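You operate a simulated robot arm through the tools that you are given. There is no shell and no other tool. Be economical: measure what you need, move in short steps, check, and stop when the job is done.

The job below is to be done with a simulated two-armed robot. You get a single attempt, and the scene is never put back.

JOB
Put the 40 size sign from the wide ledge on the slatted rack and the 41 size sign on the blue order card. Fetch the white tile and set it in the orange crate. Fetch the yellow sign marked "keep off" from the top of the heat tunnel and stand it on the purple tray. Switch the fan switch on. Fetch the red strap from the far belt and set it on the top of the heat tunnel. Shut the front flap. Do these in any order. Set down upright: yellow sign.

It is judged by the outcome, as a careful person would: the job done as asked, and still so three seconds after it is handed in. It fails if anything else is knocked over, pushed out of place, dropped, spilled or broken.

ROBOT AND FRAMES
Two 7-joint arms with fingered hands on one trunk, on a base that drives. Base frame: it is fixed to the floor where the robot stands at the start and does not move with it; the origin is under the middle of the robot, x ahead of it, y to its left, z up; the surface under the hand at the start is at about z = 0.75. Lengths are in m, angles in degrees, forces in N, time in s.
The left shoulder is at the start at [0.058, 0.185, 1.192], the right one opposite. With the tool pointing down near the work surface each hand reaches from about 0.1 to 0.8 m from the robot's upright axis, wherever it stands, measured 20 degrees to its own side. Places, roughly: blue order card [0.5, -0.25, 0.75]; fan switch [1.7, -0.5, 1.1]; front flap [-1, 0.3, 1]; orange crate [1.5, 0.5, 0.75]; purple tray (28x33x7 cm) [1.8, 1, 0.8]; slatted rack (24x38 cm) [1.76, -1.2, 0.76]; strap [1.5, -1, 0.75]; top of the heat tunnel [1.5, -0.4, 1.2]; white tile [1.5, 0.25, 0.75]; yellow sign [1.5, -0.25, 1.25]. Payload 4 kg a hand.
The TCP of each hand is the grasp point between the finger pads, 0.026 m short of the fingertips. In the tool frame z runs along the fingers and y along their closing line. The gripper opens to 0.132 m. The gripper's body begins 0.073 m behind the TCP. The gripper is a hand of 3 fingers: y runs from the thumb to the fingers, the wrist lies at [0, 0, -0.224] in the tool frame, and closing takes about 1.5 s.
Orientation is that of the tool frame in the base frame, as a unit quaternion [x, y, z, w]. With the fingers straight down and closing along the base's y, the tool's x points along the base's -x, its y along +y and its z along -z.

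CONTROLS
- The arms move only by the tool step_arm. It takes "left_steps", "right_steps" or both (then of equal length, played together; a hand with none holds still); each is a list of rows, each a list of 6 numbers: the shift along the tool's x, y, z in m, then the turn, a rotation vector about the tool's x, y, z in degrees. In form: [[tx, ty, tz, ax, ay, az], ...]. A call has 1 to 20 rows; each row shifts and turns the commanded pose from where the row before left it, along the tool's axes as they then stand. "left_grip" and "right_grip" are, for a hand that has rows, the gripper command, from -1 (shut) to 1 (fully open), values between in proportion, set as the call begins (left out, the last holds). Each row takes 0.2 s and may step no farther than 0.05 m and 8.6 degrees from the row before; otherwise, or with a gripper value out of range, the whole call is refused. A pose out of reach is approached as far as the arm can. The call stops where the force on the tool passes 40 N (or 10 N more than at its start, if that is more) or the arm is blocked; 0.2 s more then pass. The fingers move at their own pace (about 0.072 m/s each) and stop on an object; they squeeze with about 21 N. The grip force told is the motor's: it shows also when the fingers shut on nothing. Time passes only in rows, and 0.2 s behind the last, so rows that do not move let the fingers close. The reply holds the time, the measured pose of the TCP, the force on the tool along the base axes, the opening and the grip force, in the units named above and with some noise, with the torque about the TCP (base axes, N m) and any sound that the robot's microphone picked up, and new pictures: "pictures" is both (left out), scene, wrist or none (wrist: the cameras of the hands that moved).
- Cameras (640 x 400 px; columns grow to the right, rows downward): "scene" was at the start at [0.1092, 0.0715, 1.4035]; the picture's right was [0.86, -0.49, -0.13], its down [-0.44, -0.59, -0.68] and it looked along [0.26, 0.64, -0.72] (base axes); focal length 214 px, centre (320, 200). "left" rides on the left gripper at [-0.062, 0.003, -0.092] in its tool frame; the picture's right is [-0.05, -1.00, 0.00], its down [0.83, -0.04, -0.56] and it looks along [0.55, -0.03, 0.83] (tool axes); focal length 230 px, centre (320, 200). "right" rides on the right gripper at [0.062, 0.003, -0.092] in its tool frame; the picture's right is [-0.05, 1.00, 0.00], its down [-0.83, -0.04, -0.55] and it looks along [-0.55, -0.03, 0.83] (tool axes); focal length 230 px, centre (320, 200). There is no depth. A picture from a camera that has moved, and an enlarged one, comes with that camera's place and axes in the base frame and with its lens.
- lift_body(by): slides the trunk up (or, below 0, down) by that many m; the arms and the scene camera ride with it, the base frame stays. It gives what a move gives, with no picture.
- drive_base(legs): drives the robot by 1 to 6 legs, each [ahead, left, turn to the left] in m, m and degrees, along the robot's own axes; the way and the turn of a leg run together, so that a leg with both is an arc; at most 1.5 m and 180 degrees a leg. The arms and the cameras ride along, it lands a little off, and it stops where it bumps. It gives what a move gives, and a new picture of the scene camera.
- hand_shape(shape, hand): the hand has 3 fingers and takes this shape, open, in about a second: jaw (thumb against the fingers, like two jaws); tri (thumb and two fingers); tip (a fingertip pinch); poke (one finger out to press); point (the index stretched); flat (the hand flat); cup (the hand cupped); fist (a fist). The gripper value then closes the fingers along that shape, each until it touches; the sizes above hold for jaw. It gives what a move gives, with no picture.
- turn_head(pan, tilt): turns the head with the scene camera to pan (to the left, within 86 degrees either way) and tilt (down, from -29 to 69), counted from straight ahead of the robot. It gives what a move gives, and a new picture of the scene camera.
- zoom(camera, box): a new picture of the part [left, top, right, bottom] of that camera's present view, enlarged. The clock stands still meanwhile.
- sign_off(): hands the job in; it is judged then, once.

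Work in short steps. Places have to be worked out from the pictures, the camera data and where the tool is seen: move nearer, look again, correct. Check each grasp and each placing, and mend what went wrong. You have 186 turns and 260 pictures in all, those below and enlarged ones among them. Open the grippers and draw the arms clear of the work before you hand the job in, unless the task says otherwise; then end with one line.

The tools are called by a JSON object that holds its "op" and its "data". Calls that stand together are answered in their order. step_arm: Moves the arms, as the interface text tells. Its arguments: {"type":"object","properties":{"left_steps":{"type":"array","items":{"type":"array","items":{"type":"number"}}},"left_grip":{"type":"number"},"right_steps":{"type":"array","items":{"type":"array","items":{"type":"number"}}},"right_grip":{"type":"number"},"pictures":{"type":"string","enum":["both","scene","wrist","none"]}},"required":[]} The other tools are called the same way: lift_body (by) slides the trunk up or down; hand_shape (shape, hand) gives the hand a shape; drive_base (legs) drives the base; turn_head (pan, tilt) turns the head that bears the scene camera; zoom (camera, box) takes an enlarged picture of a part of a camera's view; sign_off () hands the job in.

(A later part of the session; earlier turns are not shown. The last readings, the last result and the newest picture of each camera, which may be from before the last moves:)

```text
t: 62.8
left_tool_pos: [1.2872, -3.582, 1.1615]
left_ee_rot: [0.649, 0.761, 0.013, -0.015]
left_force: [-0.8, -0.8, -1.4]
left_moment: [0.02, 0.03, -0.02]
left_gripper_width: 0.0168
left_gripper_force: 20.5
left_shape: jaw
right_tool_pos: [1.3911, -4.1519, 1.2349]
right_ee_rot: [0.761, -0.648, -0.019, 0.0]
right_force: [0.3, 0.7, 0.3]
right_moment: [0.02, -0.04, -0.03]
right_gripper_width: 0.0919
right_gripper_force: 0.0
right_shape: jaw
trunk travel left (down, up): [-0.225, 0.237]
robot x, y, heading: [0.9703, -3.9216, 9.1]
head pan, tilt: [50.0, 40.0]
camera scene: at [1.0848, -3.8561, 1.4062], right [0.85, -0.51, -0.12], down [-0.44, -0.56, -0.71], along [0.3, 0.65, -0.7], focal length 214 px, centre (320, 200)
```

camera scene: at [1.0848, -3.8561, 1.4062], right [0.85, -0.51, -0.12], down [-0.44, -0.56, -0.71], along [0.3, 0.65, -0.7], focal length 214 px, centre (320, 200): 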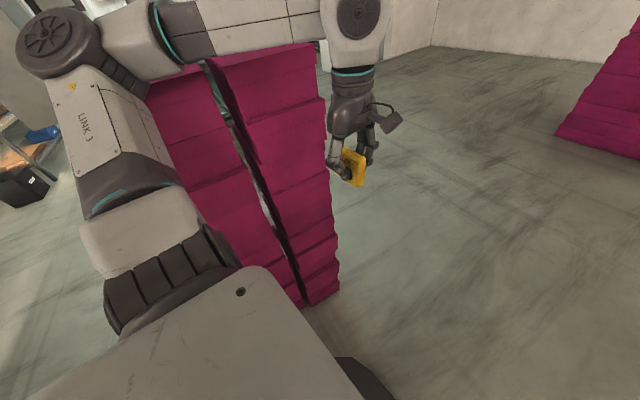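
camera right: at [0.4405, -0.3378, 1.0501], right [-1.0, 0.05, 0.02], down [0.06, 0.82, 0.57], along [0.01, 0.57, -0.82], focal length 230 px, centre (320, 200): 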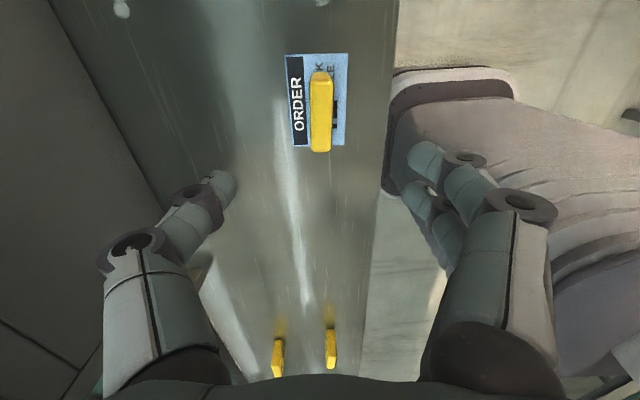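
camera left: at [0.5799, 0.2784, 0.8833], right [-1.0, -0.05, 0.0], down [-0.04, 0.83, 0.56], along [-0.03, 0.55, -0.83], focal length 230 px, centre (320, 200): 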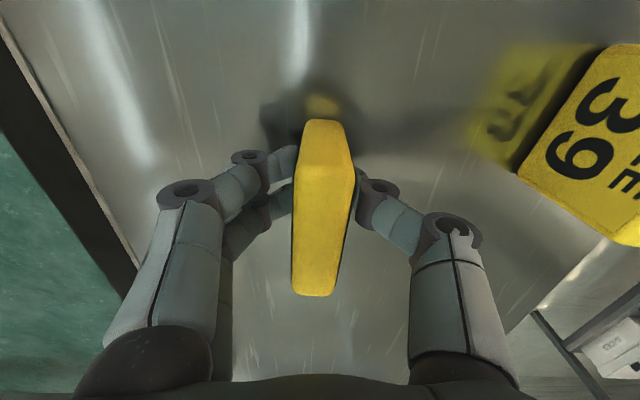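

My left arm touched the stack's south face; it seems to have stayed in place. I move straight away from it to the right, straighten the heading, and check.

{"op": "drive_base", "data": {"legs": [[0, -0.35, 0], [0, 0, -9]]}}

{"op": "turn_head", "data": {"pan": -40, "tilt": 30}}

```text
t: 65.7
left_tool_pos: [1.3924, -3.9628, 1.1577]
left_ee_rot: [0.707, 0.707, 0.006, -0.006]
left_force: [0.5, -0.5, -2.1]
left_moment: [0.0, -0.02, -0.01]
left_gripper_width: 0.0168
left_gripper_force: 21.1
left_shape: jaw
right_tool_pos: [1.4036, -4.5425, 1.2391]
right_ee_rot: [0.707, -0.707, -0.014, 0.005]
right_force: [0.4, -1.0, 0.5]
right_moment: [0.02, 0.02, 0.0]
right_gripper_width: 0.0917
right_gripper_force: 0.0
right_shape: jaw
trunk travel left (down, up): [-0.225, 0.237]
robot x, y, heading: [1.0272, -4.2616, -0.0]
head pan, tilt: [50.0, 40.0]
camera scene: at [1.1486, -4.1992, 1.4053], right [0.76, -0.64, -0.11], down [-0.52, -0.49, -0.7], along [0.39, 0.59, -0.71], focal length 214 px, centre (320, 200)
```

scene: 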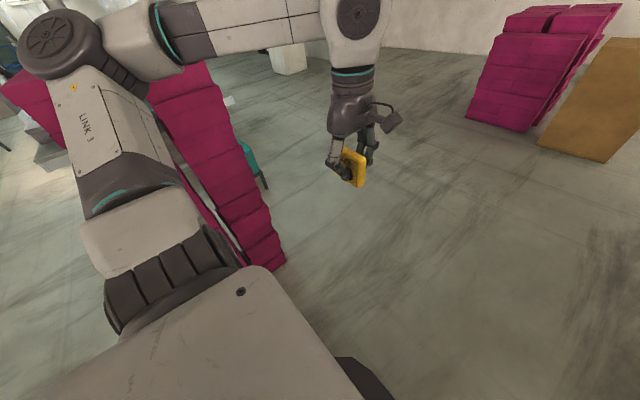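

```text
t: 67.4
left_tool_pos: [1.3921, -3.9618, 1.1571]
left_ee_rot: [0.707, 0.707, 0.006, -0.006]
left_force: [0.0, -0.4, -1.4]
left_moment: [-0.02, 0.02, 0.05]
left_gripper_width: 0.0167
left_gripper_force: 20.7
left_shape: jaw
right_tool_pos: [1.4046, -4.5418, 1.2395]
right_ee_rot: [0.707, -0.707, -0.014, 0.005]
right_force: [0.0, -0.4, 0.1]
right_moment: [-0.02, -0.03, -0.02]
right_gripper_width: 0.0921
right_gripper_force: 0.1
right_shape: jaw
trunk travel left (down, up): [-0.225, 0.237]
robot x, y, heading: [1.024, -4.2635, 0.3]
head pan, tilt: [-40.0, 30.0]
camera scene: at [1.1651, -4.322, 1.4183], right [-0.64, -0.77, 0.09], down [-0.5, 0.32, -0.8], along [0.58, -0.56, -0.59], focal length 214 px, centre (320, 200)
```

scene: 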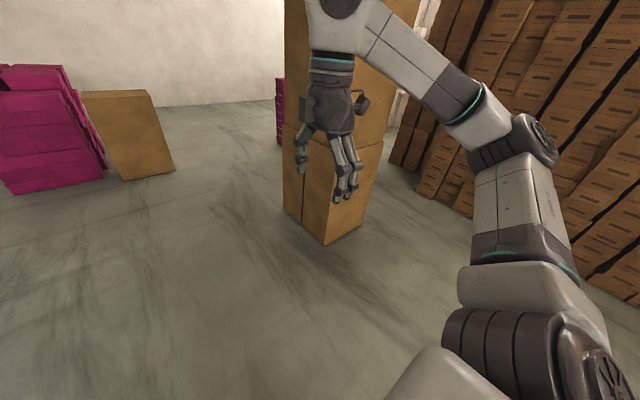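

The way ahead is clear between the magenta stack (y > -3.35) and the tan stack (y < -5.2). I drive ahead to x≈2.35 and turn left.

{"op": "drive_base", "data": {"legs": [[1.35, 0.05, 0], [0, 0, 90]]}}

{"op": "turn_head", "data": {"pan": 0, "tilt": 30}}

```text
t: 77.9
left_tool_pos: [2.0755, -3.8441, 1.156]
left_ee_rot: [0.008, 1.0, 0.0, -0.009]
left_force: [0.1, 1.1, -1.6]
left_moment: [-0.02, 0.01, 0.03]
left_gripper_width: 0.0166
left_gripper_force: 21.0
left_shape: jaw
right_tool_pos: [2.654, -3.8423, 1.2385]
right_ee_rot: [1.0, -0.007, -0.007, 0.012]
right_force: [0.1, -0.1, 0.4]
right_moment: [-0.01, -0.01, -0.02]
right_gripper_width: 0.0922
right_gripper_force: 0.1
right_shape: jaw
trunk travel left (down, up): [-0.225, 0.237]
robot x, y, heading: [2.3659, -4.214, 89.1]
head pan, tilt: [-40.0, 30.0]
camera scene: at [2.4297, -4.0774, 1.4184], right [0.76, -0.65, 0.09], down [-0.33, -0.5, -0.8], along [0.57, 0.58, -0.59], focal length 214 px, centre (320, 200)
```

scene: 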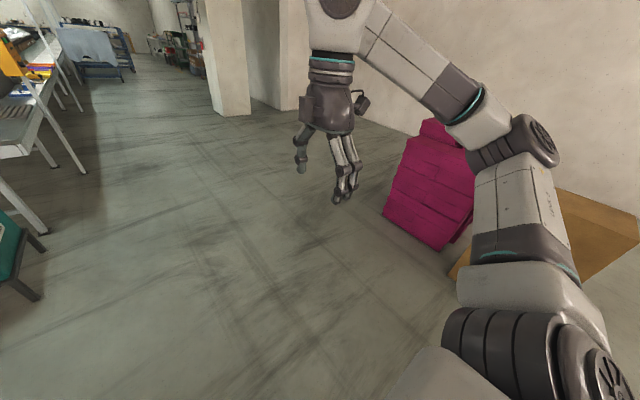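

```text
t: 79.0
left_tool_pos: [2.0766, -3.844, 1.1564]
left_ee_rot: [0.008, 1.0, 0.0, -0.009]
left_force: [0.5, 0.8, -1.0]
left_moment: [0.01, 0.01, 0.01]
left_gripper_width: 0.0168
left_gripper_force: 21.3
left_shape: jaw
right_tool_pos: [2.6549, -3.8425, 1.2393]
right_ee_rot: [1.0, -0.007, -0.007, 0.012]
right_force: [-0.1, 0.1, -0.1]
right_moment: [-0.04, 0.0, 0.02]
right_gripper_width: 0.0921
right_gripper_force: 0.1
right_shape: jaw
trunk travel left (down, up): [-0.225, 0.237]
robot x, y, heading: [2.3701, -4.2189, 89.0]
head pan, tilt: [0.0, 30.0]
camera scene: at [2.372, -4.0556, 1.4153], right [1.0, -0.02, 0.0], down [-0.01, -0.62, -0.79], along [0.01, 0.78, -0.62], focal length 214 px, centre (320, 200)
```

scene: 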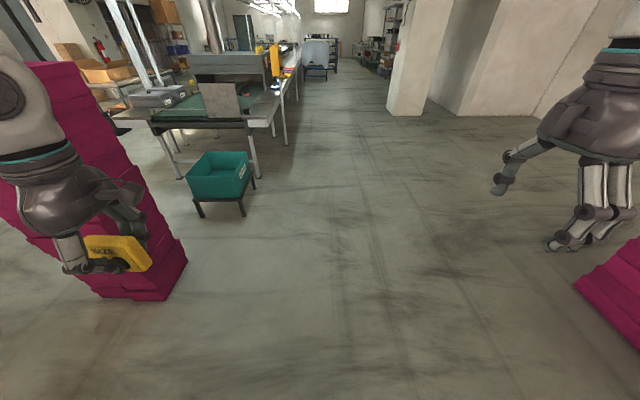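

A wide aisle runs along the far side of the line. I drift to x≈2.75 and go ahead to y≈-1.3.

{"op": "drive_base", "data": {"legs": [[0.9, -0.35, 1], [1.5, 0, 0], [0.5, 0, 0]]}}

{"op": "turn_head", "data": {"pan": 60, "tilt": 25}}

```text
t: 93.6
left_tool_pos: [2.424, -0.9473, 1.1561]
left_ee_rot: [-0.004, 1.0, 0.0, -0.009]
left_force: [-0.5, -0.4, -1.1]
left_moment: [0.0, 0.01, 0.01]
left_gripper_width: 0.0166
left_gripper_force: 21.4
left_shape: jaw
right_tool_pos: [3.0009, -0.9326, 1.2399]
right_ee_rot: [1.0, 0.006, -0.007, 0.011]
right_force: [-0.3, -0.1, 0.9]
right_moment: [0.01, -0.01, 0.01]
right_gripper_width: 0.0919
right_gripper_force: 0.1
right_shape: jaw
trunk travel left (down, up): [-0.225, 0.237]
robot x, y, heading: [2.7279, -1.3144, 90.4]
head pan, tilt: [0.0, 30.0]
camera scene: at [2.7238, -1.1523, 1.4154], right [1.0, 0.01, 0.0], down [0.01, -0.62, -0.79], along [-0.01, 0.79, -0.62], focal length 214 px, centre (320, 200)
```

scene: 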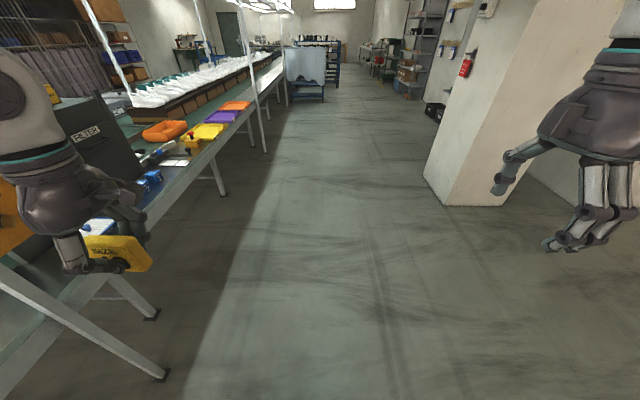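

```text
t: 94.9
left_tool_pos: [2.423, -0.9485, 1.157]
left_ee_rot: [-0.004, 1.0, 0.0, -0.009]
left_force: [-0.4, -0.2, -1.6]
left_moment: [0.01, -0.02, -0.01]
left_gripper_width: 0.0166
left_gripper_force: 20.5
left_shape: jaw
right_tool_pos: [3.0008, -0.9324, 1.2393]
right_ee_rot: [1.0, 0.005, -0.007, 0.013]
right_force: [-0.1, 0.2, 0.1]
right_moment: [-0.02, 0.02, -0.01]
right_gripper_width: 0.092
right_gripper_force: 0.2
right_shape: jaw
trunk travel left (down, up): [-0.225, 0.237]
robot x, y, heading: [2.7245, -1.314, 90.4]
head pan, tilt: [60.0, 25.0]
camera scene: at [2.6444, -1.1953, 1.4296], right [0.49, 0.86, -0.12], down [0.37, -0.34, -0.87], along [-0.79, 0.38, -0.48], focal length 214 px, centre (320, 200)
```

scene: 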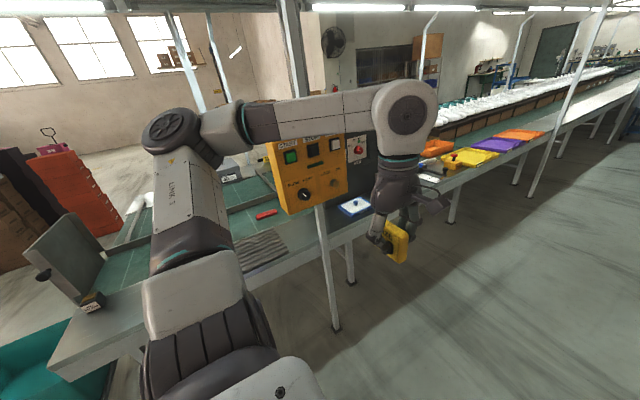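

Rack (dark slats), strap (red) and the control panel are in view. I turn left to face the line.

{"op": "drive_base", "data": {"legs": [[0, 0, 90]]}}

{"op": "turn_head", "data": {"pan": -20, "tilt": 28}}

```text
t: 99.2
left_tool_pos: [2.3627, -1.6184, 1.1571]
left_ee_rot: [0.711, -0.703, 0.007, 0.006]
left_force: [-0.5, 1.3, -1.4]
left_moment: [0.02, 0.01, 0.01]
left_gripper_width: 0.0163
left_gripper_force: 21.0
left_shape: jaw
right_tool_pos: [2.3437, -1.0393, 1.2395]
right_ee_rot: [0.703, 0.711, 0.004, 0.014]
right_force: [0.2, 0.1, -0.3]
right_moment: [0.05, 0.01, -0.02]
right_gripper_width: 0.0923
right_gripper_force: 0.1
right_shape: jaw
trunk travel left (down, up): [-0.225, 0.237]
robot x, y, heading: [2.7267, -1.3165, -179.1]
head pan, tilt: [60.0, 25.0]
camera scene: at [2.6068, -1.3954, 1.4296], right [-0.86, 0.49, -0.12], down [0.34, 0.37, -0.87], along [-0.38, -0.79, -0.48], focal length 214 px, centre (320, 200)
```

scene: 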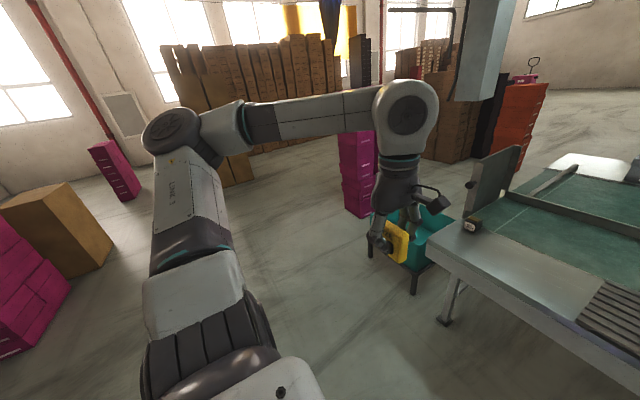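

```text
t: 100.7
left_tool_pos: [2.3632, -1.6171, 1.1568]
left_ee_rot: [0.712, -0.702, 0.006, 0.006]
left_force: [-0.6, -0.3, -1.4]
left_moment: [0.0, -0.02, -0.03]
left_gripper_width: 0.0165
left_gripper_force: 20.7
left_shape: jaw
right_tool_pos: [2.3439, -1.04, 1.2381]
right_ee_rot: [0.703, 0.711, 0.004, 0.013]
right_force: [0.4, -1.3, -0.2]
right_moment: [0.01, -0.02, -0.02]
right_gripper_width: 0.0924
right_gripper_force: 0.1
right_shape: jaw
trunk travel left (down, up): [-0.225, 0.237]
robot x, y, heading: [2.7244, -1.3111, -179.1]
head pan, tilt: [-20.0, 28.0]
camera scene: at [2.5669, -1.285, 1.4191], right [0.33, 0.94, 0.05], down [0.57, -0.15, -0.81], along [-0.76, 0.29, -0.58], focal length 214 px, centre (320, 200)
```

scene: 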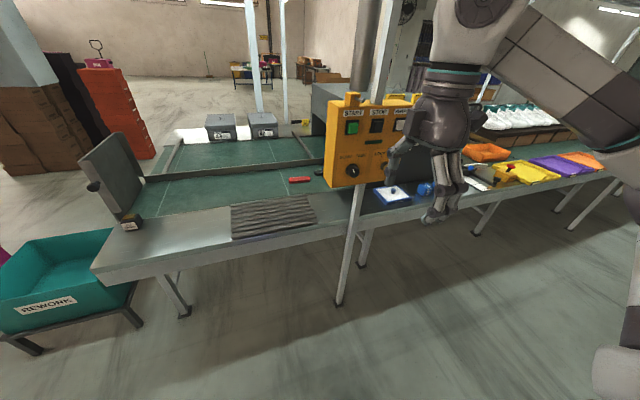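

The rack is at about [1.775, -1.217], strap at about [1.478, -1.005], ledge edge x≈1.96; the panel stands at y>-1.05. I tuck the right hand in and drive up to the ledge in front of the rack.

{"op": "step_arm", "data": {"right_steps": [[-0.02, 0.04, 0, 0, 0, 0], [-0.02, 0.04, 0, 0, 0, 0], [-0.01, 0.02, 0, 0, 0, 0]], "pictures": "none"}}

{"op": "drive_base", "data": {"legs": [[0.38, 0.1, -0.9]]}}

{"op": "turn_head", "data": {"pan": 0, "tilt": 40}}

```text
t: 101.5
left_tool_pos: [2.3618, -1.6184, 1.1573]
left_ee_rot: [0.711, -0.703, 0.006, 0.007]
left_force: [-0.5, 0.1, -1.2]
left_moment: [0.05, -0.02, 0.02]
left_gripper_width: 0.0162
left_gripper_force: 20.9
left_shape: jaw
right_tool_pos: [2.4447, -1.0876, 1.2421]
right_ee_rot: [0.702, 0.712, 0.004, 0.013]
right_force: [0.4, -0.7, 0.1]
right_moment: [0.05, 0.03, 0.01]
right_gripper_width: 0.0923
right_gripper_force: 0.1
right_shape: jaw
trunk travel left (down, up): [-0.225, 0.237]
robot x, y, heading: [2.7248, -1.3109, -179.3]
head pan, tilt: [-20.0, 28.0]
```

```text
t: 104.0
left_tool_pos: [1.9744, -1.7129, 1.1571]
left_ee_rot: [-0.705, 0.709, -0.006, -0.006]
left_force: [-0.5, 0.0, -0.5]
left_moment: [0.0, 0.01, 0.01]
left_gripper_width: 0.0164
left_gripper_force: 21.2
left_shape: jaw
right_tool_pos: [2.0655, -1.186, 1.2423]
right_ee_rot: [0.708, 0.706, 0.004, 0.012]
right_force: [0.4, -0.2, 1.0]
right_moment: [-0.05, 0.02, 0.03]
right_gripper_width: 0.0923
right_gripper_force: 0.1
right_shape: jaw
trunk travel left (down, up): [-0.225, 0.237]
robot x, y, heading: [2.3472, -1.4158, 180.0]
head pan, tilt: [-20.0, 28.0]
camera scene: at [2.1855, -1.3841, 1.4193], right [0.34, 0.94, 0.05], down [0.56, -0.16, -0.81], along [-0.75, 0.31, -0.58], focal length 214 px, centre (320, 200)
```

scene: 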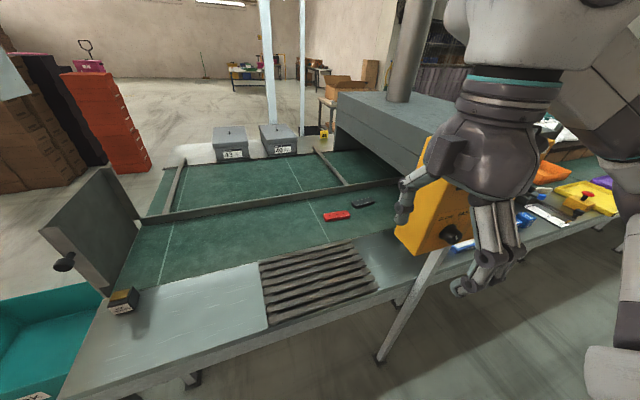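

```text
t: 104.8
left_tool_pos: [1.9748, -1.714, 1.1564]
left_ee_rot: [-0.705, 0.709, -0.006, -0.006]
left_force: [-1.0, 0.1, -0.8]
left_moment: [0.06, 0.0, 0.04]
left_gripper_width: 0.0166
left_gripper_force: 21.3
left_shape: jaw
right_tool_pos: [2.0666, -1.1857, 1.2424]
right_ee_rot: [0.708, 0.706, 0.004, 0.013]
right_force: [0.0, 0.0, 0.3]
right_moment: [0.0, 0.01, 0.01]
right_gripper_width: 0.0921
right_gripper_force: 0.1
right_shape: jaw
trunk travel left (down, up): [-0.225, 0.237]
robot x, y, heading: [2.345, -1.4133, 179.6]
head pan, tilt: [0.0, 40.0]
camera scene: at [2.1885, -1.4153, 1.4009], right [0.01, 1.0, 0.0], down [0.75, 0.0, -0.67], along [-0.67, 0.0, -0.75], focal length 214 px, centre (320, 200)
```

scene: 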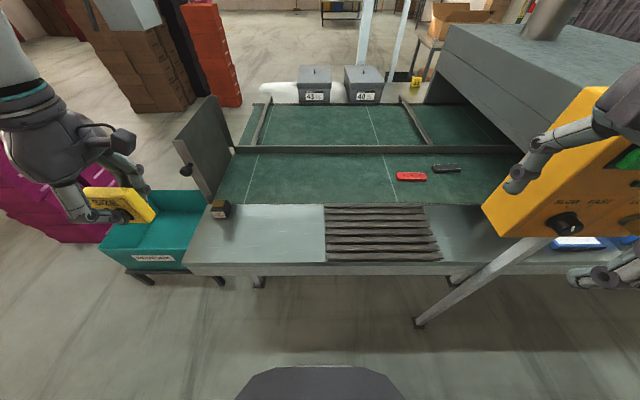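

I zoom on the rack to see its slats before choosing the sign's orientation.

{"op": "zoom", "data": {"camera": "scene", "box": [300, 160, 460, 260]}}

```text
4.00 times, centred on (380, 210) of scene
camera zoom: at [2.1885, -1.4153, 1.4009], right [0.01, 1.0, 0.0], down [0.75, 0.0, -0.67], along [-0.67, 0.0, -0.75], focal length 858 px, centre (80, 160)
```

zoom: 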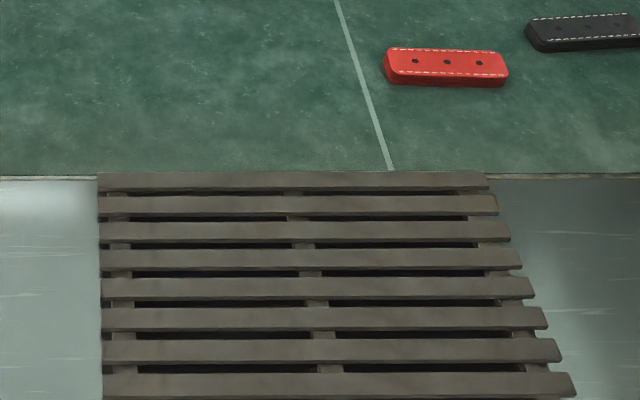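

Slats run along y with small gaps, so the sign should stand with its width across them. I turn the left hand back by 90°, then move above the rack.

{"op": "step_arm", "data": {"left_steps": [[0, 0, 0, 0, 0, -8.5], [0, 0, 0, 0, 0, -8.5], [0, 0, 0, 0, 0, -8.5], [0, 0, 0, 0, 0, -8.5], [0, 0, 0, 0, 0, -8.5], [0, 0, 0, 0, 0, -8.5], [0, 0, 0, 0, 0, -8.5], [0, 0, 0, 0, 0, -8.5], [0, 0, 0, 0, 0, -8.5], [0, 0, 0, 0, 0, -8.5], [0, 0, 0, 0, 0, -5]], "pictures": "none"}}

{"op": "step_arm", "data": {"left_steps": [[-0.02, -0.043, 0, 0, 0, 0], [-0.02, -0.043, 0, 0, 0, 0], [-0.02, -0.043, 0, 0, 0, 0], [-0.02, -0.043, 0, 0, 0, 0], [-0.02, -0.043, 0.01, 0, 0, 0], [-0.02, -0.043, 0.01, 0, 0, 0], [-0.02, -0.043, 0.01, 0, 0, 0], [-0.02, -0.043, 0.01, 0, 0, 0], [-0.02, -0.043, 0.01, 0, 0, 0], [-0.02, -0.043, 0.01, 0, 0, 0], [0, 0, 0.05, 0, 0, 0], [0, 0, 0.05, 0, 0, 0], [0, 0, 0.05, 0, 0, 0]]}}

```text
t: 107.2
left_tool_pos: [1.9768, -1.7135, 1.1567]
left_ee_rot: [1.0, -0.002, 0.0, 0.008]
left_force: [-0.1, 0.1, -1.4]
left_moment: [0.01, -0.01, -0.02]
left_gripper_width: 0.0162
left_gripper_force: 20.8
left_shape: jaw
right_tool_pos: [2.0661, -1.1857, 1.2413]
right_ee_rot: [0.708, 0.706, 0.004, 0.013]
right_force: [0.0, -0.5, 0.5]
right_moment: [0.01, 0.01, -0.02]
right_gripper_width: 0.0923
right_gripper_force: 0.1
right_shape: jaw
trunk travel left (down, up): [-0.225, 0.237]
robot x, y, heading: [2.3439, -1.4134, 179.5]
head pan, tilt: [0.0, 40.0]
```

```text
t: 110.0
left_tool_pos: [1.8579, -1.495, 0.9649]
left_ee_rot: [1.0, -0.002, -0.001, 0.008]
left_force: [0.0, -0.2, -2.2]
left_moment: [-0.01, -0.02, 0.0]
left_gripper_width: 0.0161
left_gripper_force: 20.8
left_shape: jaw
left hand out of reach, approached as far as the arm can: row 6, 7, 8, 9, 10
right_tool_pos: [2.0661, -1.1854, 1.2428]
right_ee_rot: [0.708, 0.706, 0.002, 0.013]
right_force: [-0.3, 0.0, 0.3]
right_moment: [-0.02, -0.02, 0.01]
right_gripper_width: 0.0921
right_gripper_force: 0.1
right_shape: jaw
trunk travel left (down, up): [-0.225, 0.237]
robot x, y, heading: [2.3425, -1.4171, 179.8]
head pan, tilt: [0.0, 40.0]
camera scene: at [2.1875, -1.4156, 1.4007], right [0.0, 1.0, 0.0], down [0.75, 0.0, -0.66], along [-0.66, 0.0, -0.75], focal length 214 px, centre (320, 200)
camera left: at [1.7975, -1.4972, 1.0582], right [-0.05, 1.0, -0.02], down [0.83, 0.05, 0.55], along [0.55, 0.01, -0.83], focal length 230 px, centre (320, 200)
```

scene: 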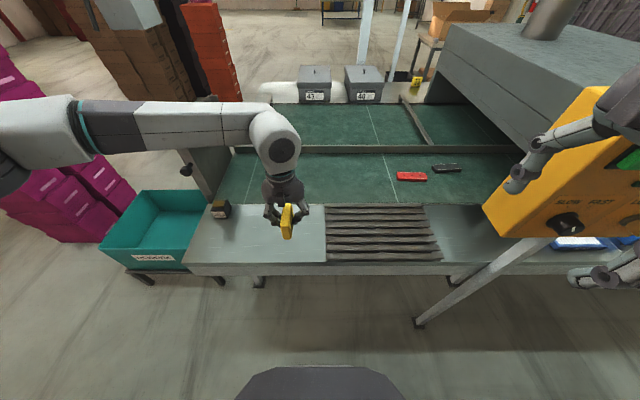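
left: 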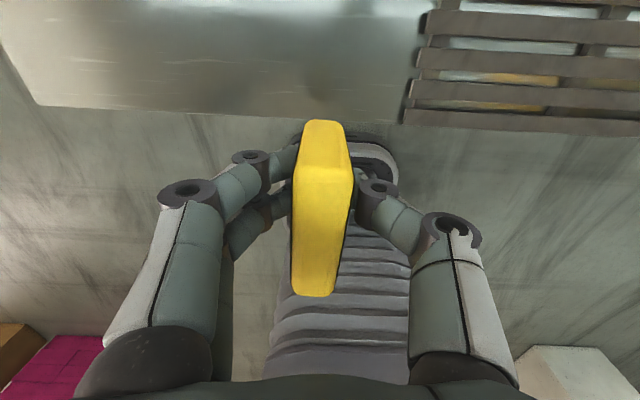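

Reach limit toward the middle. I raise the right hand clear of the panel, then shift the base right and a bit ahead.

{"op": "step_arm", "data": {"right_steps": [[0, 0, -0.05, 0, 0, 0], [0, 0, -0.05, 0, 0, 0], [0, 0, -0.05, 0, 0, 0], [0, 0, -0.05, 0, 0, 0]], "pictures": "none"}}

{"op": "drive_base", "data": {"legs": [[0.07, -0.17, 0]]}}

```text
t: 111.0
left_tool_pos: [1.8592, -1.4973, 0.9649]
left_ee_rot: [1.0, -0.003, -0.001, 0.008]
left_force: [-0.1, -0.5, -1.1]
left_moment: [-0.01, 0.03, 0.01]
left_gripper_width: 0.0161
left_gripper_force: 20.7
left_shape: jaw
right_tool_pos: [2.0467, -1.2233, 1.3877]
right_ee_rot: [0.708, 0.706, 0.002, 0.013]
right_force: [-0.2, 0.6, 0.6]
right_moment: [-0.02, 0.03, -0.02]
right_gripper_width: 0.0919
right_gripper_force: 0.0
right_shape: jaw
right hand out of reach, approached as far as the arm can: row 3, 4
trunk travel left (down, up): [-0.225, 0.237]
robot x, y, heading: [2.3437, -1.4125, 179.7]
head pan, tilt: [0.0, 40.0]
```

```text
t: 112.5
left_tool_pos: [1.7911, -1.3254, 0.9655]
left_ee_rot: [1.0, -0.003, 0.0, 0.009]
left_force: [0.2, 0.1, -1.1]
left_moment: [0.0, -0.02, 0.0]
left_gripper_width: 0.0162
left_gripper_force: 21.3
left_shape: jaw
right_tool_pos: [1.9792, -1.0524, 1.3877]
right_ee_rot: [0.709, 0.705, 0.001, 0.013]
right_force: [-0.5, 0.2, 0.3]
right_moment: [0.02, 0.01, 0.01]
right_gripper_width: 0.0922
right_gripper_force: 0.0
right_shape: jaw
trunk travel left (down, up): [-0.225, 0.237]
robot x, y, heading: [2.2748, -1.2455, 179.8]
head pan, tilt: [0.0, 40.0]
camera scene: at [2.1198, -1.2459, 1.401], right [0.01, 1.0, 0.0], down [0.75, 0.0, -0.67], along [-0.67, 0.0, -0.75], focal length 214 px, centre (320, 200)
```

scene: 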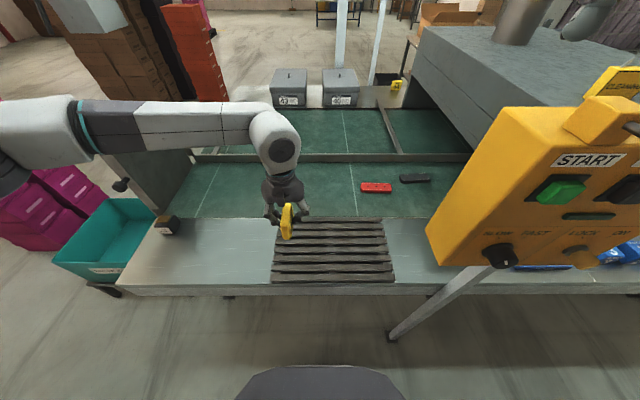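

Now the hand is above the rack's left part. I lower carefully until contact.

{"op": "step_arm", "data": {"left_steps": [[-0.01, 0, 0.04, 0, 0, 0], [-0.01, -0.01, 0.04, 0, 0, 0], [0, -0.01, 0.03, 0, 0, 0], [0, 0, 0.01, 0, 0, 0]]}}

```text
t: 113.5
left_tool_pos: [1.7923, -1.3581, 0.8671]
left_ee_rot: [1.0, -0.003, -0.001, 0.007]
left_force: [-0.5, 0.3, -1.2]
left_moment: [0.01, 0.06, 0.0]
left_gripper_width: 0.0164
left_gripper_force: 21.3
left_shape: jaw
left hand out of reach, approached as far as the arm can: row 1, 2, 3, 4
right_tool_pos: [1.9783, -1.0531, 1.3881]
right_ee_rot: [0.709, 0.706, 0.002, 0.013]
right_force: [0.0, 0.7, 0.3]
right_moment: [0.0, 0.02, -0.01]
right_gripper_width: 0.092
right_gripper_force: 0.0
right_shape: jaw
trunk travel left (down, up): [-0.225, 0.237]
robot x, y, heading: [2.2749, -1.2469, 179.5]
head pan, tilt: [0.0, 40.0]
camera scene: at [2.1195, -1.2458, 1.4009], right [0.01, 1.0, 0.0], down [0.75, 0.0, -0.67], along [-0.67, 0.0, -0.75], focal length 214 px, centre (320, 200)
camera left: at [1.7308, -1.3606, 0.9604], right [-0.05, 1.0, -0.01], down [0.83, 0.05, 0.55], along [0.55, 0.01, -0.83], focal length 230 px, centre (320, 200)
```

scene: 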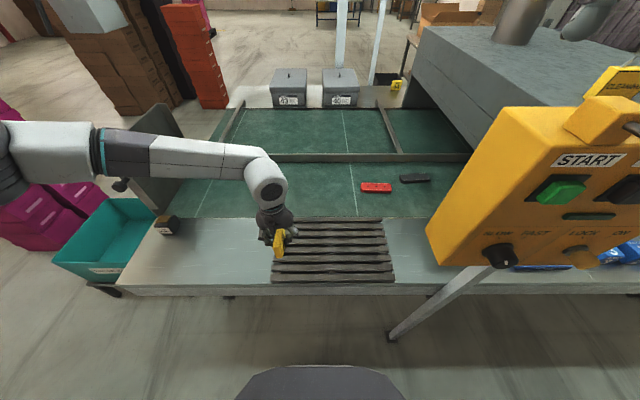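
left: 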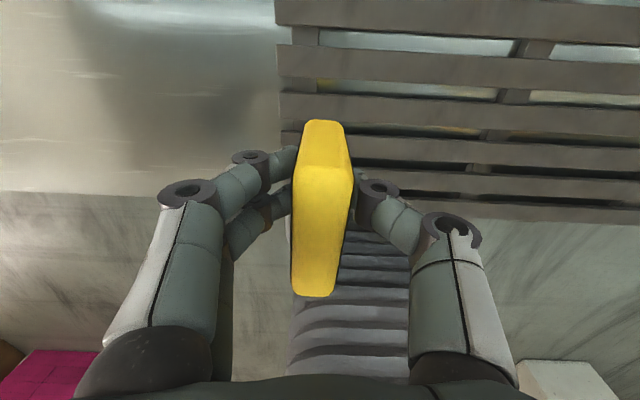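

The arm is at its limit here; I shift the base right 9 cm more, then lower.

{"op": "drive_base", "data": {"legs": [[0.02, -0.1, 0]]}}

{"op": "step_arm", "data": {"left_steps": [[0, 0.02, 0.02, 0, 0, 0], [0, 0, 0.015, 0, 0, 0]], "pictures": "wrist"}}

```text
t: 114.7
left_tool_pos: [1.7758, -1.2626, 0.8699]
left_ee_rot: [1.0, -0.003, -0.003, 0.005]
left_force: [0.6, -0.6, -2.2]
left_moment: [0.01, 0.0, -0.02]
left_gripper_width: 0.0159
left_gripper_force: 20.5
left_shape: jaw
right_tool_pos: [1.9653, -0.9595, 1.3892]
right_ee_rot: [0.708, 0.706, 0.002, 0.01]
right_force: [0.3, -0.3, 0.0]
right_moment: [0.03, -0.02, -0.02]
right_gripper_width: 0.0919
right_gripper_force: 0.0
right_shape: jaw
trunk travel left (down, up): [-0.225, 0.237]
robot x, y, heading: [2.2563, -1.145, 179.9]
head pan, tilt: [0.0, 40.0]
camera scene: at [2.1052, -1.1508, 1.4016], right [0.01, 1.0, 0.0], down [0.74, 0.0, -0.67], along [-0.67, 0.01, -0.74], focal length 214 px, centre (320, 200)
```

scene: 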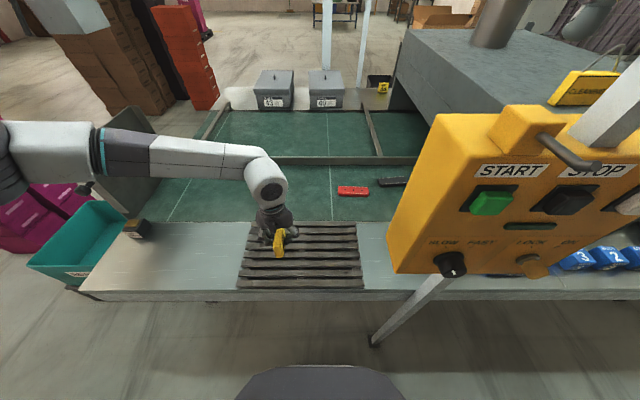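

```text
t: 115.3
left_tool_pos: [1.7745, -1.2808, 0.8347]
left_ee_rot: [1.0, -0.003, 0.0, 0.007]
left_force: [-0.1, 0.3, -1.3]
left_moment: [-0.03, 0.03, -0.04]
left_gripper_width: 0.0161
left_gripper_force: 21.2
left_shape: jaw
right_tool_pos: [1.966, -0.959, 1.3898]
right_ee_rot: [0.708, 0.706, 0.002, 0.009]
right_force: [-0.5, -0.4, -0.1]
right_moment: [0.02, -0.03, 0.0]
right_gripper_width: 0.0922
right_gripper_force: 0.0
right_shape: jaw
trunk travel left (down, up): [-0.225, 0.237]
robot x, y, heading: [2.2551, -1.1478, 179.7]
head pan, tilt: [0.0, 40.0]
camera left: at [1.7144, -1.2839, 0.9278], right [-0.05, 1.0, -0.01], down [0.83, 0.05, 0.55], along [0.55, 0.02, -0.83], focal length 230 px, centre (320, 200)
```

left: 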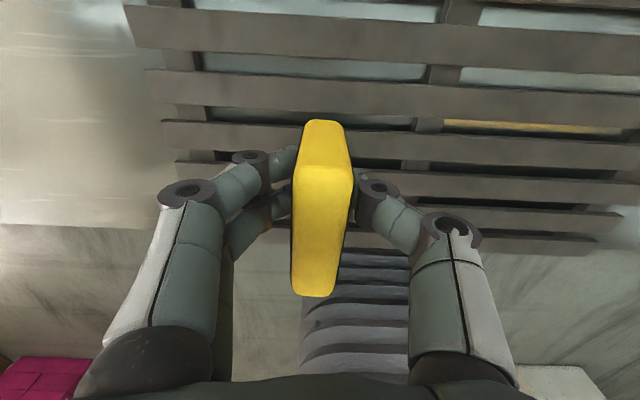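

Reachable now. I lower in small steps watching the force.

{"op": "step_arm", "data": {"left_steps": [[0, 0, 0.005, 0, 0, 0], [0, 0, 0.004, 0, 0, 0], [0, 0, 0.004, 0, 0, 0]], "pictures": "none"}}

```text
t: 116.1
left_tool_pos: [1.7784, -1.2881, 0.8245]
left_ee_rot: [1.0, -0.002, -0.002, 0.005]
left_force: [-0.4, -0.2, -1.1]
left_moment: [-0.03, 0.02, 0.0]
left_gripper_width: 0.0162
left_gripper_force: 21.4
left_shape: jaw
left hand out of reach, approached as far as the arm can: row 2
right_tool_pos: [1.9648, -0.9585, 1.3899]
right_ee_rot: [0.707, 0.707, 0.002, 0.009]
right_force: [0.2, 0.2, -0.2]
right_moment: [0.03, -0.01, -0.03]
right_gripper_width: 0.0921
right_gripper_force: 0.1
right_shape: jaw
trunk travel left (down, up): [-0.225, 0.237]
robot x, y, heading: [2.254, -1.1445, 180.0]
head pan, tilt: [0.0, 40.0]
```

I use the trunk to lower the last bit.

{"op": "lift_body", "data": {"by": -0.006}}

{"op": "lift_body", "data": {"by": -0.004}}

```text
t: 116.6
left_tool_pos: [1.7767, -1.2843, 0.8179]
left_ee_rot: [1.0, -0.002, -0.002, 0.006]
left_force: [-0.2, 0.3, -0.8]
left_moment: [-0.04, -0.02, -0.01]
left_gripper_width: 0.0164
left_gripper_force: 20.8
left_shape: jaw
right_tool_pos: [1.9663, -0.9587, 1.3836]
right_ee_rot: [0.708, 0.706, -0.001, 0.01]
right_force: [-0.6, 0.7, -0.3]
right_moment: [0.02, 0.01, -0.02]
right_gripper_width: 0.0921
right_gripper_force: 0.1
right_shape: jaw
trunk travel left (down, up): [-0.219, 0.243]
robot x, y, heading: [2.26, -1.1459, 179.6]
head pan, tilt: [0.0, 40.0]
```

```text
t: 117.2
left_tool_pos: [1.7772, -1.2851, 0.8163]
left_ee_rot: [1.0, -0.002, -0.003, 0.006]
left_force: [0.9, -0.6, -1.0]
left_moment: [0.0, 0.04, -0.01]
left_gripper_width: 0.0163
left_gripper_force: 21.3
left_shape: jaw
right_tool_pos: [1.9664, -0.9577, 1.3787]
right_ee_rot: [0.708, 0.706, -0.001, 0.01]
right_force: [-0.3, 0.0, 0.2]
right_moment: [0.0, -0.01, 0.01]
right_gripper_width: 0.0922
right_gripper_force: 0.2
right_shape: jaw
trunk travel left (down, up): [-0.215, 0.247]
robot x, y, heading: [2.2547, -1.1433, 179.4]
head pan, tilt: [0.0, 40.0]
```

Not yet in contact; continue.

{"op": "lift_body", "data": {"by": -0.005}}

{"op": "zoom", "data": {"camera": "left", "box": [200, 80, 440, 310]}}

{"op": "zoom", "data": {"camera": "scene", "box": [220, 170, 380, 300]}}

```text
t: 117.7
left_tool_pos: [1.7773, -1.2858, 0.81]
left_ee_rot: [1.0, -0.003, -0.003, 0.007]
left_force: [1.0, -0.9, -0.6]
left_moment: [-0.02, 0.0, 0.02]
left_gripper_width: 0.0166
left_gripper_force: 20.7
left_shape: jaw
right_tool_pos: [1.966, -0.9587, 1.3726]
right_ee_rot: [0.708, 0.706, -0.003, 0.011]
right_force: [0.3, -0.6, 0.2]
right_moment: [0.01, 0.03, 0.01]
right_gripper_width: 0.0921
right_gripper_force: 0.0
right_shape: jaw
trunk travel left (down, up): [-0.21, 0.252]
robot x, y, heading: [2.2538, -1.1459, 179.6]
head pan, tilt: [0.0, 40.0]
```

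```text
1.74 times, centred on (320, 195) of left
camera zoom: at [1.717, -1.287, 0.9028], right [-0.05, 1.0, -0.01], down [0.83, 0.05, 0.55], along [0.55, 0.02, -0.84], focal length 400 px, centre (320, 209)
```

zoom: 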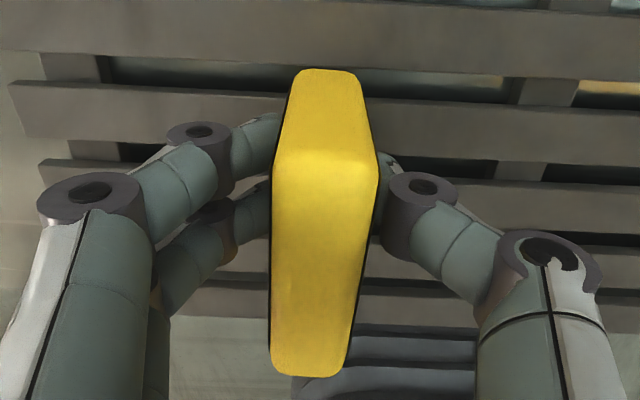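

```text
3.08 times, centred on (300, 235) of scene
camera zoom: at [2.0973, -1.1494, 1.3834], right [0.01, 1.0, 0.0], down [0.76, 0.0, -0.66], along [-0.66, 0.01, -0.76], focal length 660 px, centre (382, 92)
```

zoom: 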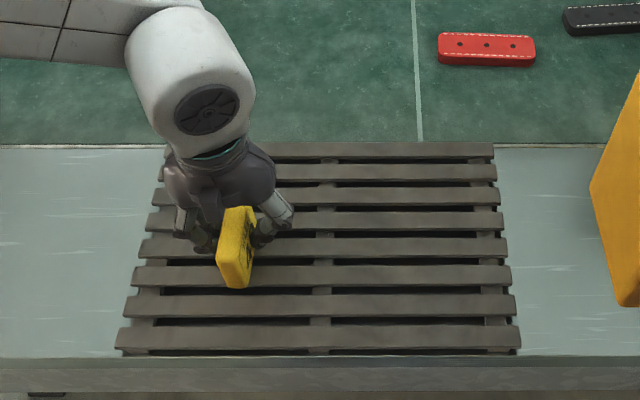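

Still floating slightly; continue lowering with force checks.

{"op": "lift_body", "data": {"by": -0.005}}

{"op": "lift_body", "data": {"by": -0.004}}

```text
t: 118.2
left_tool_pos: [1.7777, -1.2854, 0.8049]
left_ee_rot: [1.0, -0.003, -0.004, 0.005]
left_force: [0.5, -1.2, 4.6]
left_moment: [-0.05, -0.08, 0.01]
left_gripper_width: 0.0163
left_gripper_force: 21.0
left_shape: jaw
right_tool_pos: [1.9665, -0.9596, 1.3668]
right_ee_rot: [0.707, 0.707, -0.003, 0.011]
right_force: [0.1, 0.0, 0.7]
right_moment: [0.04, 0.0, 0.01]
right_gripper_width: 0.092
right_gripper_force: 0.0
right_shape: jaw
trunk travel left (down, up): [-0.205, 0.257]
robot x, y, heading: [2.2561, -1.1441, 179.8]
head pan, tilt: [0.0, 40.0]
```

```text
t: 118.8
left_tool_pos: [1.7774, -1.2833, 0.8036]
left_ee_rot: [1.0, -0.002, -0.005, 0.005]
left_force: [3.2, -2.1, 28.9]
left_moment: [-0.14, -0.07, 0.0]
left_gripper_width: 0.0189
left_gripper_force: 20.6
left_shape: jaw
right_tool_pos: [1.9673, -0.9599, 1.3627]
right_ee_rot: [0.708, 0.706, -0.005, 0.011]
right_force: [0.2, -0.2, 0.8]
right_moment: [0.03, 0.02, -0.05]
right_gripper_width: 0.0923
right_gripper_force: 0.0
right_shape: jaw
trunk travel left (down, up): [-0.201, 0.261]
robot x, y, heading: [2.2563, -1.144, 179.6]
head pan, tilt: [0.0, 40.0]
```

In contact (29 N). I raise 2.5 mm to relieve, then open and withdraw upward.

{"op": "lift_body", "data": {"by": 0.003}}

{"op": "step_arm", "data": {"left_steps": [[0, 0, 0, 0, 0, 0], [0, 0, 0, 0, 0, 0], [0, 0, 0, 0, 0, 0], [0, 0, 0, 0, 0, 0], [0, 0, -0.03, 0, 0, 0], [0, 0.005, -0.04, 0, 0, 0], [0, 0.02, -0.04, 0, 0, 0], [0, 0.03, -0.04, 0, 0, 0], [0, 0.03, -0.04, 0, 0, 0], [0, 0.03, -0.04, 0, 0, 0], [0, 0.03, -0.04, 0, 0, 0], [0, 0.03, -0.04, 0, 0, 0]], "left_grip": 0.2}}

```text
t: 119.3
left_tool_pos: [1.778, -1.2838, 0.805]
left_ee_rot: [1.0, -0.003, -0.005, 0.006]
left_force: [-1.7, 1.0, 16.4]
left_moment: [-0.07, 0.03, -0.01]
left_gripper_width: 0.019
left_gripper_force: 21.1
left_shape: jaw
right_tool_pos: [1.966, -0.9595, 1.3643]
right_ee_rot: [0.707, 0.707, -0.005, 0.011]
right_force: [0.1, 0.3, -0.4]
right_moment: [0.01, -0.03, 0.01]
right_gripper_width: 0.092
right_gripper_force: 0.1
right_shape: jaw
trunk travel left (down, up): [-0.204, 0.258]
robot x, y, heading: [2.2581, -1.1444, 179.6]
head pan, tilt: [0.0, 40.0]
```

```text
t: 121.9
left_tool_pos: [1.7788, -1.4589, 1.1177]
left_ee_rot: [1.0, -0.003, -0.003, 0.006]
left_force: [-1.2, -0.1, -0.4]
left_moment: [-0.02, 0.0, -0.03]
left_gripper_width: 0.0791
left_gripper_force: 0.1
left_shape: jaw
right_tool_pos: [1.9657, -0.9596, 1.3653]
right_ee_rot: [0.708, 0.706, -0.005, 0.011]
right_force: [1.0, -0.9, -0.4]
right_moment: [-0.02, -0.01, 0.0]
right_gripper_width: 0.0923
right_gripper_force: 0.1
right_shape: jaw
trunk travel left (down, up): [-0.204, 0.258]
robot x, y, heading: [2.2559, -1.1411, 179.7]
head pan, tilt: [0.0, 40.0]
camera scene: at [2.094, -1.1491, 1.3761], right [0.01, 1.0, 0.0], down [0.76, 0.0, -0.65], along [-0.65, 0.01, -0.76], focal length 214 px, centre (320, 200)
camera left: at [1.718, -1.4596, 1.2105], right [-0.05, 1.0, -0.01], down [0.83, 0.04, 0.55], along [0.55, 0.02, -0.84], focal length 230 px, centre (320, 200)
```

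scene: 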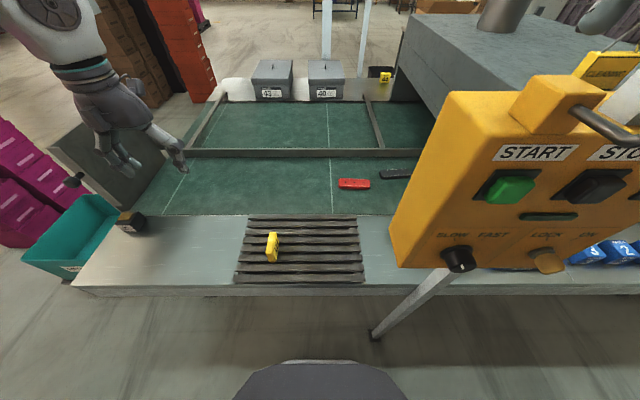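
left: 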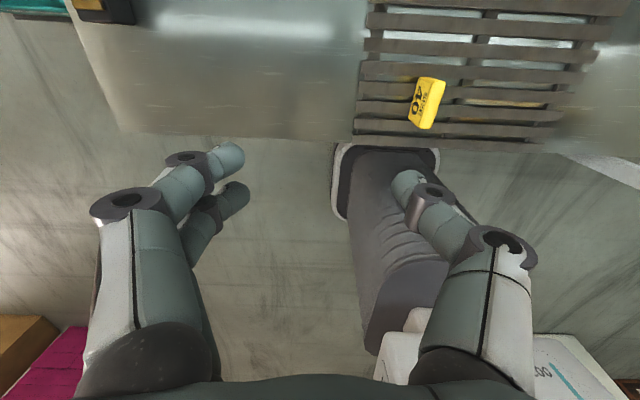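

Sign 40 stands on the rack. Next the strap: I raise the trunk so the right hand will clear the panel, and turn the left hand 90° while extending it, to test the reach.

{"op": "lift_body", "data": {"by": 0.12}}

{"op": "step_arm", "data": {"left_steps": [[0, 0, 0, 0, 0, 8.5], [0, 0, 0, 0, 0, 8.5], [0, 0, 0, 0, 0, 8.5], [0, 0, 0, 0, 0, 8.5], [0, 0, 0, 0, 0, 8.5], [0, 0, 0, 0, 0, 8.5], [0, 0, 0, 0, 0, 8.5], [0, 0, 0, 0, 0, 8.5], [0, 0, 0, 0, 0, 8.5], [0, 0, 0, 0, 0, 8.5], [0, 0, 0, 0, 0, 5]], "pictures": "none", "left_grip": 0.4}}

{"op": "step_arm", "data": {"left_steps": [[0, 0.045, 0, 0, 0, 0], [0, 0.045, 0, 0, 0, 0], [0, 0.045, 0, 0, 0, 0], [0, 0.045, 0, 0, 0, 0], [0, 0.045, 0, 0, 0, 0], [0, 0.02, 0, 0, 0, 0], [-0.05, 0, 0, 0, 0, 0], [-0.05, 0, 0, 0, 0, 0], [-0.05, 0, 0, 0, 0, 0], [-0.05, 0, 0, 0, 0, 0], [-0.05, 0, 0, 0, 0, 0], [-0.05, 0, 0, 0, 0, 0]]}}

```text
t: 123.4
left_tool_pos: [1.7783, -1.4554, 1.2359]
left_ee_rot: [1.0, -0.003, -0.003, 0.006]
left_force: [0.4, -0.3, 0.1]
left_moment: [0.02, 0.0, -0.02]
left_gripper_width: 0.0792
left_gripper_force: 0.0
left_shape: jaw
right_tool_pos: [1.9656, -0.959, 1.4864]
right_ee_rot: [0.708, 0.706, -0.007, 0.012]
right_force: [-0.1, 0.3, -0.1]
right_moment: [0.02, 0.01, 0.01]
right_gripper_width: 0.0923
right_gripper_force: 0.1
right_shape: jaw
trunk travel left (down, up): [-0.324, 0.138]
robot x, y, heading: [2.2543, -1.1445, 179.9]
head pan, tilt: [0.0, 40.0]
```

```text
t: 125.8
left_tool_pos: [1.7781, -1.4546, 1.2364]
left_ee_rot: [-0.705, 0.71, -0.003, -0.006]
left_force: [0.3, 0.1, -1.0]
left_moment: [0.01, 0.0, -0.02]
left_gripper_width: 0.092
left_gripper_force: 0.0
left_shape: jaw
right_tool_pos: [1.9651, -0.96, 1.4852]
right_ee_rot: [0.708, 0.706, -0.005, 0.012]
right_force: [-0.2, 0.3, -0.1]
right_moment: [-0.01, 0.0, -0.01]
right_gripper_width: 0.0921
right_gripper_force: 0.1
right_shape: jaw
trunk travel left (down, up): [-0.324, 0.138]
robot x, y, heading: [2.2554, -1.1426, 179.6]
head pan, tilt: [0.0, 40.0]
```

```text
t: 128.4
left_tool_pos: [1.7174, -1.2744, 1.2062]
left_ee_rot: [-0.705, 0.709, 0.0, -0.005]
left_force: [-0.4, 0.3, -0.2]
left_moment: [0.0, -0.02, -0.01]
left_gripper_width: 0.0921
left_gripper_force: 0.0
left_shape: jaw
left hand out of reach, approached as far as the arm can: row 5, 6, 7, 8, 9, 10, 11, 12
right_tool_pos: [1.9638, -0.9597, 1.4841]
right_ee_rot: [0.708, 0.706, -0.004, 0.011]
right_force: [0.1, 0.2, -0.1]
right_moment: [-0.01, 0.03, 0.02]
right_gripper_width: 0.0919
right_gripper_force: 0.0
right_shape: jaw
trunk travel left (down, up): [-0.324, 0.138]
robot x, y, heading: [2.2546, -1.1467, 179.7]
head pan, tilt: [0.0, 40.0]
camera scene: at [2.1571, -1.1499, 1.5143], right [0.01, 1.0, 0.0], down [0.68, 0.0, -0.74], along [-0.74, 0.01, -0.68], focal length 214 px, centre (320, 200)
camera left: at [1.7156, -1.2124, 1.2988], right [1.0, 0.05, -0.01], down [0.04, -0.83, 0.56], along [0.02, -0.56, -0.83], focal length 230 px, centre (320, 200)
```

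scene: 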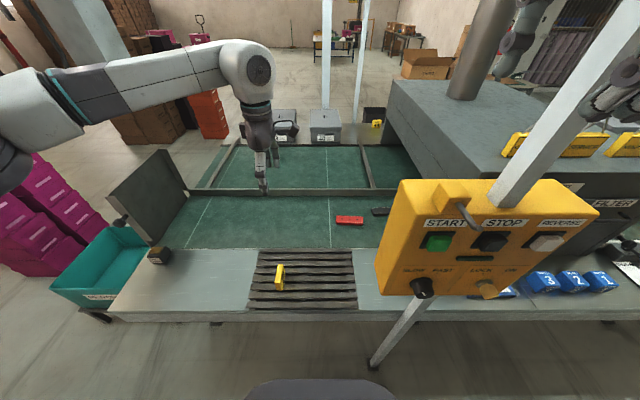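
left: 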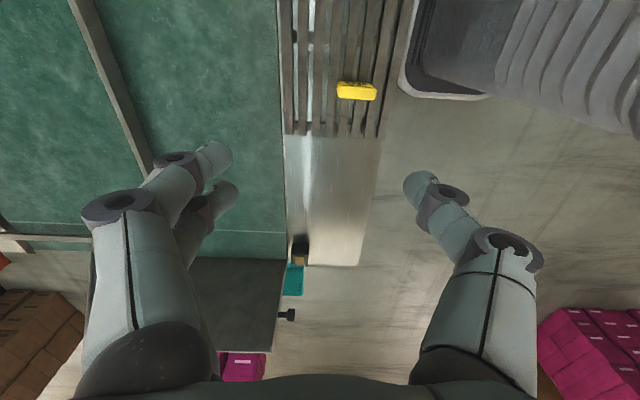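

The panel's extent is clear now. I go lower and forward with the left hand to test the reach near belt level.

{"op": "step_arm", "data": {"left_steps": [[0, 0, 0.05, 0, 0, 0], [0, 0, 0.05, 0, 0, 0], [0, 0.02, 0.045, 0, 0, 0], [-0.02, 0.03, 0.03, 0, 0, 0], [-0.02, 0.03, 0.03, 0, 0, 0], [-0.02, 0.03, 0.03, 0, 0, 0], [-0.02, 0.03, 0.03, 0, 0, 0], [-0.02, 0.03, 0.03, 0, 0, 0], [-0.02, 0.01, 0.03, 0, 0, 0]]}}

```text
t: 130.4
left_tool_pos: [1.711, -1.3364, 0.9887]
left_ee_rot: [-0.705, 0.709, -0.001, -0.006]
left_force: [0.2, -0.4, -0.3]
left_moment: [0.0, -0.02, -0.03]
left_gripper_width: 0.0923
left_gripper_force: 0.1
left_shape: jaw
left hand out of reach, approached as far as the arm can: row 2, 3, 4, 5, 6, 7, 8, 9
right_tool_pos: [1.9651, -0.9605, 1.4857]
right_ee_rot: [0.708, 0.706, -0.004, 0.012]
right_force: [-0.8, -1.0, 0.4]
right_moment: [0.02, 0.02, 0.01]
right_gripper_width: 0.0922
right_gripper_force: 0.0
right_shape: jaw
trunk travel left (down, up): [-0.324, 0.138]
robot x, y, heading: [2.255, -1.1416, 179.6]
head pan, tilt: [0.0, 40.0]
camera scene: at [2.1571, -1.15, 1.5143], right [0.01, 1.0, 0.0], down [0.68, 0.0, -0.74], along [-0.74, 0.01, -0.68], focal length 214 px, centre (320, 200)
camera left: at [1.7085, -1.2749, 1.081], right [1.0, 0.05, -0.01], down [0.04, -0.82, 0.56], along [0.02, -0.56, -0.83], focal length 230 px, centre (320, 200)
```

scene: 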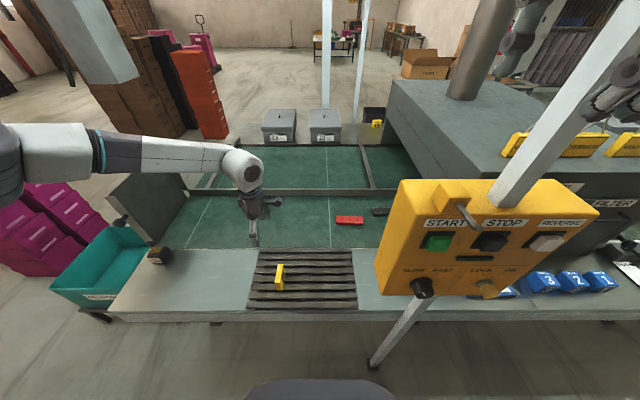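
left: 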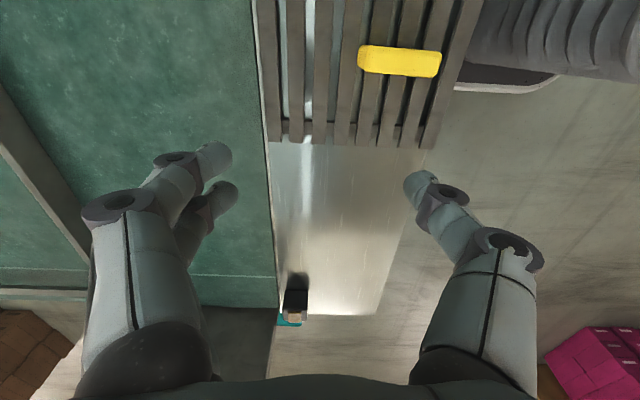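

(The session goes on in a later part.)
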